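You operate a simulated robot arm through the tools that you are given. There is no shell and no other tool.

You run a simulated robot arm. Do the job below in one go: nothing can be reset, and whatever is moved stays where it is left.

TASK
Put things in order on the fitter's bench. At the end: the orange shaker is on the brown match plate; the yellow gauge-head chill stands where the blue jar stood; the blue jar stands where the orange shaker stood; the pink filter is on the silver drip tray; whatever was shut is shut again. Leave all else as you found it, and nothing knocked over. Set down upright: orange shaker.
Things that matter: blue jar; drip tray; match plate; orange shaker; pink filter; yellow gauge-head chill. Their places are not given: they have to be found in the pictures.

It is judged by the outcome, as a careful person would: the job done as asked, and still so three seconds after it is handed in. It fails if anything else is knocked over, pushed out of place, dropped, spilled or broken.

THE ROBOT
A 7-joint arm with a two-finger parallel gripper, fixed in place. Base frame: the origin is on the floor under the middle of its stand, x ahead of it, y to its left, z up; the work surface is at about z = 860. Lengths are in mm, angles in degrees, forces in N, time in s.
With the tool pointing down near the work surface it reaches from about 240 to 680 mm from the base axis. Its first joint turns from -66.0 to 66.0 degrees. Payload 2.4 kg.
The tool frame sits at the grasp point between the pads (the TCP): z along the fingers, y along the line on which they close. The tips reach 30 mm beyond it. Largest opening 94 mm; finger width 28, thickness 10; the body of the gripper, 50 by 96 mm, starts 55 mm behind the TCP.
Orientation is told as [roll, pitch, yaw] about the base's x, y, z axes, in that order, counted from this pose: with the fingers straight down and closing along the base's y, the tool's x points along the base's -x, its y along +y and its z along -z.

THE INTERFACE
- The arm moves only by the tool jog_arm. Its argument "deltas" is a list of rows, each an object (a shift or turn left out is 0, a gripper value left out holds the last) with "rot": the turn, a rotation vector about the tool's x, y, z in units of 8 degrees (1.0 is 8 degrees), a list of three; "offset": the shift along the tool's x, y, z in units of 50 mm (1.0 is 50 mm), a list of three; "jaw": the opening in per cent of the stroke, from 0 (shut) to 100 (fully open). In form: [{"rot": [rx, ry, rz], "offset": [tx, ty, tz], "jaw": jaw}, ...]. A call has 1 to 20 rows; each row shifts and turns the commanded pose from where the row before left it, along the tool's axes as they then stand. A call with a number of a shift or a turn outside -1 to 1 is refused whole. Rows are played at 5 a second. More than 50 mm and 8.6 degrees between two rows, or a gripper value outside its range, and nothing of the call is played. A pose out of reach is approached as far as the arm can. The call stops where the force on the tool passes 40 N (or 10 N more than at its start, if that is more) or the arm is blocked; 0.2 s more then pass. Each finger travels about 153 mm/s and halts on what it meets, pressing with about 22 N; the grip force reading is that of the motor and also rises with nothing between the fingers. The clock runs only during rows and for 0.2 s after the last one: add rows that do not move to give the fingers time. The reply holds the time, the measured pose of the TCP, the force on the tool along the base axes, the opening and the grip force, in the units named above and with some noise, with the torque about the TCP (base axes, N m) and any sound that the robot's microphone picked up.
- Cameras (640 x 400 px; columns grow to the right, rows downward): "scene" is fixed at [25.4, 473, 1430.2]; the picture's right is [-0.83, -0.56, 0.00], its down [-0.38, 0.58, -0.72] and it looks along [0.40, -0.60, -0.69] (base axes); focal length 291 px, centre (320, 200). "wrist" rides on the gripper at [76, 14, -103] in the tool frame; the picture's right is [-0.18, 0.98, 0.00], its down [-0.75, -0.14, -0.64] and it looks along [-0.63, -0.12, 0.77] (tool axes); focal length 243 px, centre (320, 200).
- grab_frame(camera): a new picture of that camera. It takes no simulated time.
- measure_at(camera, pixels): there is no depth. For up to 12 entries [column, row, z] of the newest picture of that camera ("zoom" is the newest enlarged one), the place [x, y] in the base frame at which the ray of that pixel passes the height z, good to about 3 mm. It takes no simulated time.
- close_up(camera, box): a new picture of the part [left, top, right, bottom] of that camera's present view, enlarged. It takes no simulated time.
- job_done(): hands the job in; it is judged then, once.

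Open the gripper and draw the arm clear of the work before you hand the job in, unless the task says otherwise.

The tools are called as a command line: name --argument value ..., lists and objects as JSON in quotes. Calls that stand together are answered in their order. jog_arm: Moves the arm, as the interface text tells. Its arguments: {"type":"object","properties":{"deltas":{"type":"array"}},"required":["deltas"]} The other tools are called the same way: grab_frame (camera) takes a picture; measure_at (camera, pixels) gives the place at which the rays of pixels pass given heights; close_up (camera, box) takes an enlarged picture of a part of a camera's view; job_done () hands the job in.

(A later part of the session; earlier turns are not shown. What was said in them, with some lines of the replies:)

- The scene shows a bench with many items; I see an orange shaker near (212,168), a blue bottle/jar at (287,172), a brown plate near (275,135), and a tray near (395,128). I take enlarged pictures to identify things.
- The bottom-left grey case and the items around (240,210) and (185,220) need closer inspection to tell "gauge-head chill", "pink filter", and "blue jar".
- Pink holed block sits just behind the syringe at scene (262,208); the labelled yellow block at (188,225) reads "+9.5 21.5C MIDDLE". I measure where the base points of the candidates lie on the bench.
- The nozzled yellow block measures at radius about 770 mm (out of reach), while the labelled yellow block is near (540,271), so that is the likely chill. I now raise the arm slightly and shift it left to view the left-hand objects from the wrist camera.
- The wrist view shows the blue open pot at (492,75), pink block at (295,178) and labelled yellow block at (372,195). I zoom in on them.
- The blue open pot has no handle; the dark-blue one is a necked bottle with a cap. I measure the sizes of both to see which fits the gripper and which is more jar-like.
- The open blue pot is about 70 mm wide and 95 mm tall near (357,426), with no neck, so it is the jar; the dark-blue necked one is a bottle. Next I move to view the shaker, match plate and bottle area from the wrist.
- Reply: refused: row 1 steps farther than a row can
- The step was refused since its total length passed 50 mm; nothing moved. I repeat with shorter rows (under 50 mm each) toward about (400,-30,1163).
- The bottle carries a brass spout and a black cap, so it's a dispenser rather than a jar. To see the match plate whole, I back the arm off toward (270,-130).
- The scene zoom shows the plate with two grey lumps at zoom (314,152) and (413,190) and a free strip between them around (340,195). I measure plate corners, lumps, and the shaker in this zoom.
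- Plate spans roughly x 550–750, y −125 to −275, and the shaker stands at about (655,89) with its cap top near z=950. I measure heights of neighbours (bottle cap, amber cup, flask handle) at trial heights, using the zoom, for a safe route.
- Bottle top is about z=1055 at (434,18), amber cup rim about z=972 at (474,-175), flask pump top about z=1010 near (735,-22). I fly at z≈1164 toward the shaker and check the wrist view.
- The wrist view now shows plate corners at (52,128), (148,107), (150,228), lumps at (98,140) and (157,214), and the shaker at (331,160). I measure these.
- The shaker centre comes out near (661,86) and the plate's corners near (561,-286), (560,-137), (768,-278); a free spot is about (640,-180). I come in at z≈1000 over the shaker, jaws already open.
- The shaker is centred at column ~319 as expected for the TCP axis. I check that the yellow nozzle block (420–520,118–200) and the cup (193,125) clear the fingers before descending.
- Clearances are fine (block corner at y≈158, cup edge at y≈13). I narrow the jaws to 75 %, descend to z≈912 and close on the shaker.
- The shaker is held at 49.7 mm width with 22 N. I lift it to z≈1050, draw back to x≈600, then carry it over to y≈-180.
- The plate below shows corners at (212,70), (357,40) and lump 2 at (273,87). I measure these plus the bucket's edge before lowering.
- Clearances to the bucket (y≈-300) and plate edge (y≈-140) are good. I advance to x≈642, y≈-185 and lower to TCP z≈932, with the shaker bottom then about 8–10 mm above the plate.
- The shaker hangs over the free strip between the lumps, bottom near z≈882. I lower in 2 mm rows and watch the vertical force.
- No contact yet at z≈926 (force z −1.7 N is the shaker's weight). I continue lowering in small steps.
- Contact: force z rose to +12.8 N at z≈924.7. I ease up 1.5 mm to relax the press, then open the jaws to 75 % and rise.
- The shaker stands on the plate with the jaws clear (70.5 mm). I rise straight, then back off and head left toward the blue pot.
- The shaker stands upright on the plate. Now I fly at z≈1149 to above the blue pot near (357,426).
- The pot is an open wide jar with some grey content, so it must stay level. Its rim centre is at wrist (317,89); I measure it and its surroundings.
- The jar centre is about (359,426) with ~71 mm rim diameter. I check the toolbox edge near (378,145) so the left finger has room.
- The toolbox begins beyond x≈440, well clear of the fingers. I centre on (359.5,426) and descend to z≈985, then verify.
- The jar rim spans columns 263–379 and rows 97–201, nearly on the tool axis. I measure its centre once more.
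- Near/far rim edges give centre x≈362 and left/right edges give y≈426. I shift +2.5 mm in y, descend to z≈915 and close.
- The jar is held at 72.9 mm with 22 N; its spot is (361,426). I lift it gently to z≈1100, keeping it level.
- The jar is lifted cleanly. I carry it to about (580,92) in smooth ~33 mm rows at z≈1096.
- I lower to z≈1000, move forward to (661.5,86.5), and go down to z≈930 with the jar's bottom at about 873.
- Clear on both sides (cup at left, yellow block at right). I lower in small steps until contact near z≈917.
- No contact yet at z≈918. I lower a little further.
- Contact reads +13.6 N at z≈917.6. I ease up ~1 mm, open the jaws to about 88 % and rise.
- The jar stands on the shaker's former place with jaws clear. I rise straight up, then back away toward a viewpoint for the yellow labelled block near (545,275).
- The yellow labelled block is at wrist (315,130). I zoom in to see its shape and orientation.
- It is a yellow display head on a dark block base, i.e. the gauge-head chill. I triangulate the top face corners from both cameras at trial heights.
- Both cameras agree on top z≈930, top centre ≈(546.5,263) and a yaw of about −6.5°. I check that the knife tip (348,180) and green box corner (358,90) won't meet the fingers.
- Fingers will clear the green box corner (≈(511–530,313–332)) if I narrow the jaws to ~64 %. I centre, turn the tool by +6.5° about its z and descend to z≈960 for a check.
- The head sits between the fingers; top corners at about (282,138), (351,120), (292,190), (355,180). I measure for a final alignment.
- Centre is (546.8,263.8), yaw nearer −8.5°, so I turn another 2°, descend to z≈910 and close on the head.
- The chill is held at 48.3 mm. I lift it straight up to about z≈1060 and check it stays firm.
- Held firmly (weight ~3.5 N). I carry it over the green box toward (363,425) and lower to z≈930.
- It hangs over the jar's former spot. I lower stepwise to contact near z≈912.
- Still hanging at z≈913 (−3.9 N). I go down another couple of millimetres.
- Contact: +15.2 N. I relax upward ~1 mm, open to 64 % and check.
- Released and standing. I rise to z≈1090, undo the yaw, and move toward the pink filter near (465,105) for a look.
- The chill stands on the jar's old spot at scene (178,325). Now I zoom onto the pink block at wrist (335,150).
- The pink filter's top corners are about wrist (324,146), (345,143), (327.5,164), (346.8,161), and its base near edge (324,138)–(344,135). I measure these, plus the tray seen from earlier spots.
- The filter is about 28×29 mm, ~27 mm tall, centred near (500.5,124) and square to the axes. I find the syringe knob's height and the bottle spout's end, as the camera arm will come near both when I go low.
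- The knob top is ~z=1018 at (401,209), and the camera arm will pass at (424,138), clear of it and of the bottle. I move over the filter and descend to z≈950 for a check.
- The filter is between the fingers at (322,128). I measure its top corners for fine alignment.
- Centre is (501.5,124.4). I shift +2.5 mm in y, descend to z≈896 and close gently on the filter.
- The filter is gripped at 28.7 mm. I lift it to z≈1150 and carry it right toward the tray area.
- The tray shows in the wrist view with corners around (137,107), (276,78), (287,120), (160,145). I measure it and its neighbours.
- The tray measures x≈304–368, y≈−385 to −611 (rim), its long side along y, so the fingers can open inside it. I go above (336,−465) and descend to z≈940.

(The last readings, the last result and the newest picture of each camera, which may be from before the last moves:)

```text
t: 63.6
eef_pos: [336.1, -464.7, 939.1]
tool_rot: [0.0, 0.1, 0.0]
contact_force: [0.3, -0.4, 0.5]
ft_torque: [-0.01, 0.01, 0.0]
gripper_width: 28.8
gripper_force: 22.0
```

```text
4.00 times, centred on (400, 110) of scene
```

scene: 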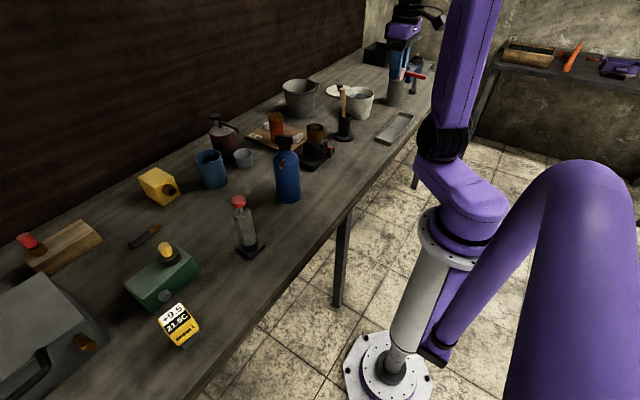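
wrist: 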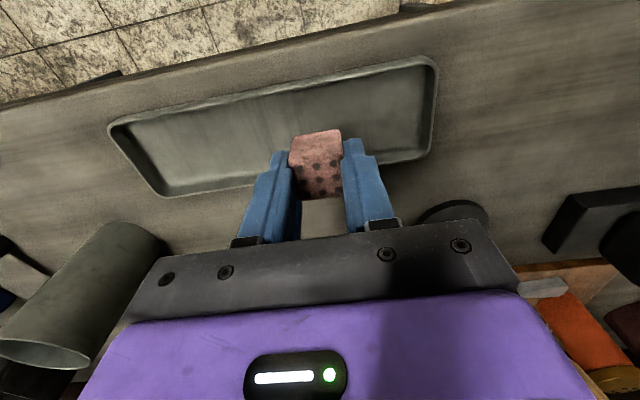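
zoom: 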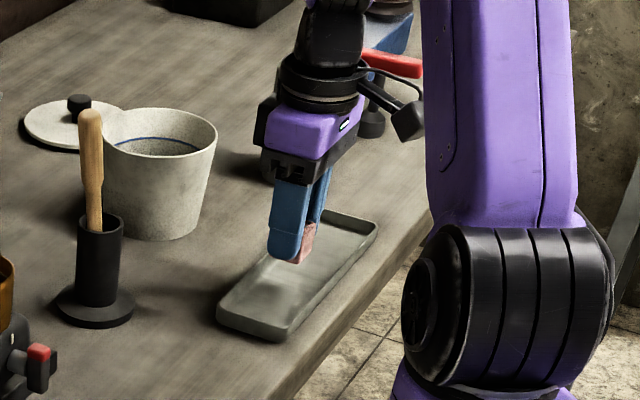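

I confirm the tray's cross position at this column by measuring its corners (108,125), (435,60), (428,155), (157,195).

measure_at --camera "wrist" --pixels '[[108, 125, 872], [435, 60, 872], [428, 157, 872], [157, 195, 872], [320, 80, 872], [250, 185, 872], [330, 88, 863]]'

```text
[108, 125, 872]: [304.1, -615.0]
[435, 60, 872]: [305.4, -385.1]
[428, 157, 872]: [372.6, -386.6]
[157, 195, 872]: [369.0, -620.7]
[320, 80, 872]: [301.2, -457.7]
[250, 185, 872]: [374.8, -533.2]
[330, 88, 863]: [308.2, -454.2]
```

The tray's centre line is x≈338, so the filter is centred. I lower to z≈908 then in small steps to contact.

jog_arm --deltas '[{"offset": [-0.02, 0, 0.3]}, {"offset": [0, 0, 0.3]}, {}]'

jog_arm --deltas '[{"offset": [0, 0, 0.04]}, {"offset": [0, 0, 0.04]}, {}]'

```text
t: 64.4
eef_pos: [338.5, -464.3, 910.0]
tool_rot: [0.0, 0.0, 0.0]
contact_force: [0.7, -0.4, -0.2]
ft_torque: [0.0, 0.01, -0.03]
gripper_width: 28.9
gripper_force: 22.4
```

```text
t: 65.2
eef_pos: [337.0, -464.8, 906.5]
tool_rot: [-0.1, 0.0, 0.0]
contact_force: [-0.2, -0.3, -1.3]
ft_torque: [0.03, 0.03, 0.03]
gripper_width: 28.9
gripper_force: 22.3
```

No contact yet at z≈906. I keep stepping down.

jog_arm --deltas '[{"offset": [0, 0, 0.03]}, {"offset": [0, 0, 0.03]}, {}]'

jog_arm --deltas '[{"offset": [0, 0, 0.02]}, {}]'

```text
t: 66.0
eef_pos: [337.3, -466.8, 903.7]
tool_rot: [0.0, 0.1, 0.0]
contact_force: [0.1, 1.0, -0.9]
ft_torque: [0.01, 0.02, 0.02]
gripper_width: 28.7
gripper_force: 22.3
```

```text
t: 66.6
eef_pos: [336.3, -465.7, 903.0]
tool_rot: [0.0, 0.0, 0.0]
contact_force: [0.0, 0.3, -0.6]
ft_torque: [-0.01, 0.02, 0.0]
gripper_width: 29.0
gripper_force: 21.4
```

Still free at z≈903. Another 1 mm step or two.

jog_arm --deltas '[{"offset": [0, 0, 0.02]}, {}]'

jog_arm --deltas '[{"offset": [0, 0, 0.02]}, {}]'

```text
t: 67.2
eef_pos: [336.1, -464.7, 901.2]
tool_rot: [0.0, 0.0, 0.0]
contact_force: [0.9, 0.7, -0.3]
ft_torque: [-0.02, 0.03, -0.02]
gripper_width: 29.0
gripper_force: 21.9
```

```text
t: 67.8
eef_pos: [336.7, -464.4, 899.6]
tool_rot: [0.0, 0.0, -0.1]
contact_force: [-0.3, -0.1, 3.8]
ft_torque: [0.05, 0.05, -0.01]
gripper_width: 28.8
gripper_force: 22.0
```

Contact begins (+3.8 N at z≈899.6), so the filter rests on the tray floor. I open to 55 % and look.

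jog_arm --deltas '[{"jaw": 45}, {"jaw": 55}, {}]'

grab_frame --camera "wrist"

```text
t: 68.6
eef_pos: [335.8, -465.5, 900.2]
tool_rot: [0.0, -0.1, 0.0]
contact_force: [0.2, -0.6, 0.2]
ft_torque: [0.02, -0.02, -0.02]
gripper_width: 51.9
gripper_force: 0.2
```

```text
taken
```

wrist: 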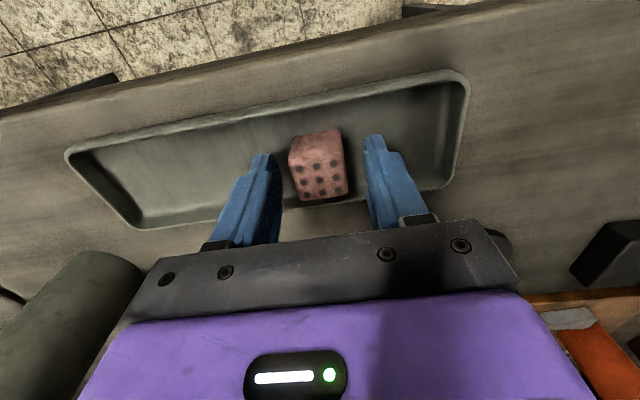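

The filter sits in the tray between the open fingers. I rise straight up to z≈1130 and withdraw, then look over everything.

jog_arm --deltas '[{"offset": [0, 0, -0.3]}, {"offset": [0, 0, -0.6]}, {"offset": [0, 0, -0.9]}, {"offset": [0, 0, -0.9]}, {"offset": [0, 0, -0.9]}, {"offset": [0, 0, -0.9]}, {"offset": [0.3, 0.8, 0]}, {"offset": [0.3, 0.8, 0]}, {"offset": [0.2, 0.8, 0]}, {"offset": [0, 0.8, 0]}, {"jaw": 100}, {}]'

grab_frame --camera "scene"

grab_frame --camera "wrist"

close_up --camera "scene" --box '[340, 60, 460, 160]'

close_up --camera "scene" --box '[130, 90, 350, 220]'

close_up --camera "scene" --box '[0, 170, 280, 400]'

```text
t: 71.2
eef_pos: [296.2, -304.8, 1126.6]
tool_rot: [-0.1, 0.0, 0.0]
contact_force: [0.8, -0.3, -0.3]
ft_torque: [-0.02, -0.01, -0.01]
gripper_width: 94.1
gripper_force: 0.1
```

```text
taken
```

scene: 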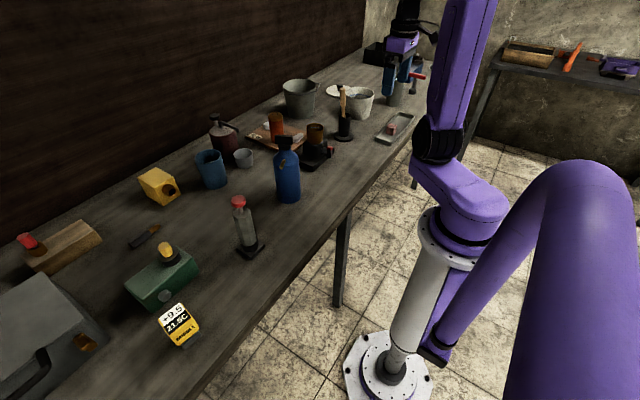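

```text
taken
```

wrist: 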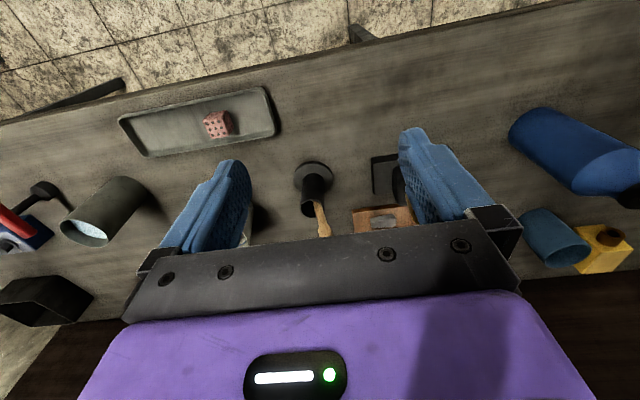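

```text
4.00 times, centred on (400, 110) of scene
```

zoom: 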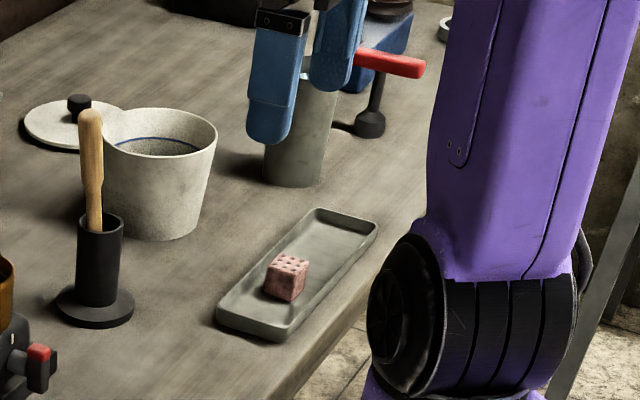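

```text
2.91 times, centred on (240, 155) of scene
```

zoom: 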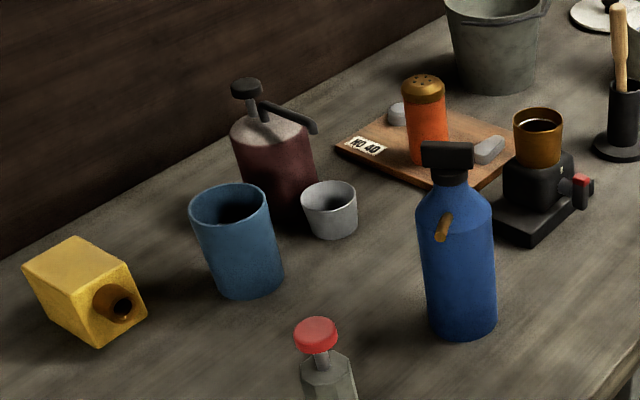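

```text
1.74 times, centred on (140, 285) of scene
```

zoom: 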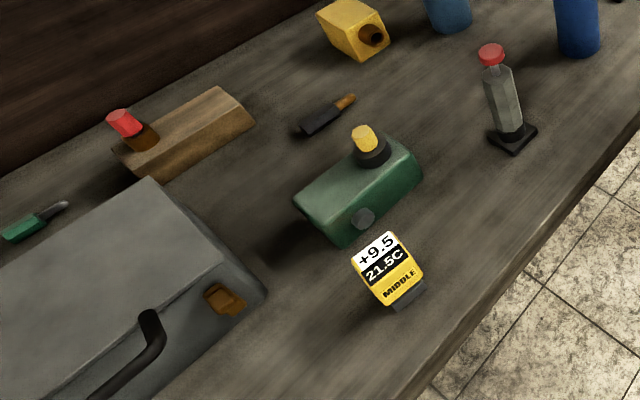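

All pictures agree: shaker upright on the plate, jar where the shaker stood, yellow chill where the jar stood at scene (178,325), pink filter in the tray at (391,128), nothing else disturbed and nothing was opened. The gripper is open and clear at z≈1127, so I hand the job in.

job_done

```text
The job is handed in.
```

I did every move you listed and handed the job in. In the last pictures, nothing is knocked over or visibly out of place.

- **Orange shaker:** upright on the brown match plate, between its two grey lumps.
- **Blue jar:** standing where the shaker stood, at about (662, 86). I kept it level because it has some grey content at the bottom.
- **Yellow gauge-head chill:** standing where the jar stood, at about (362, 426).
- **Pink filter:** lying in the silver drip tray.
- **Shut things:** I opened nothing; the grey toolbox stayed shut throughout.

Three of these I had to identify from the pictures:

- **Jar:** I took the open, wide-mouthed blue pot, not the dark-blue bottle with the cap and brass spout.
- **Chill:** I took the yellow block labelled "+9.5 21.5C MIDDLE". The other yellow block, with the brass nozzle, is out of the arm's reach.
- **Filter:** I took the small pink block with holes, the only pink thing in view.

The arm is clear of the work with the gripper open.
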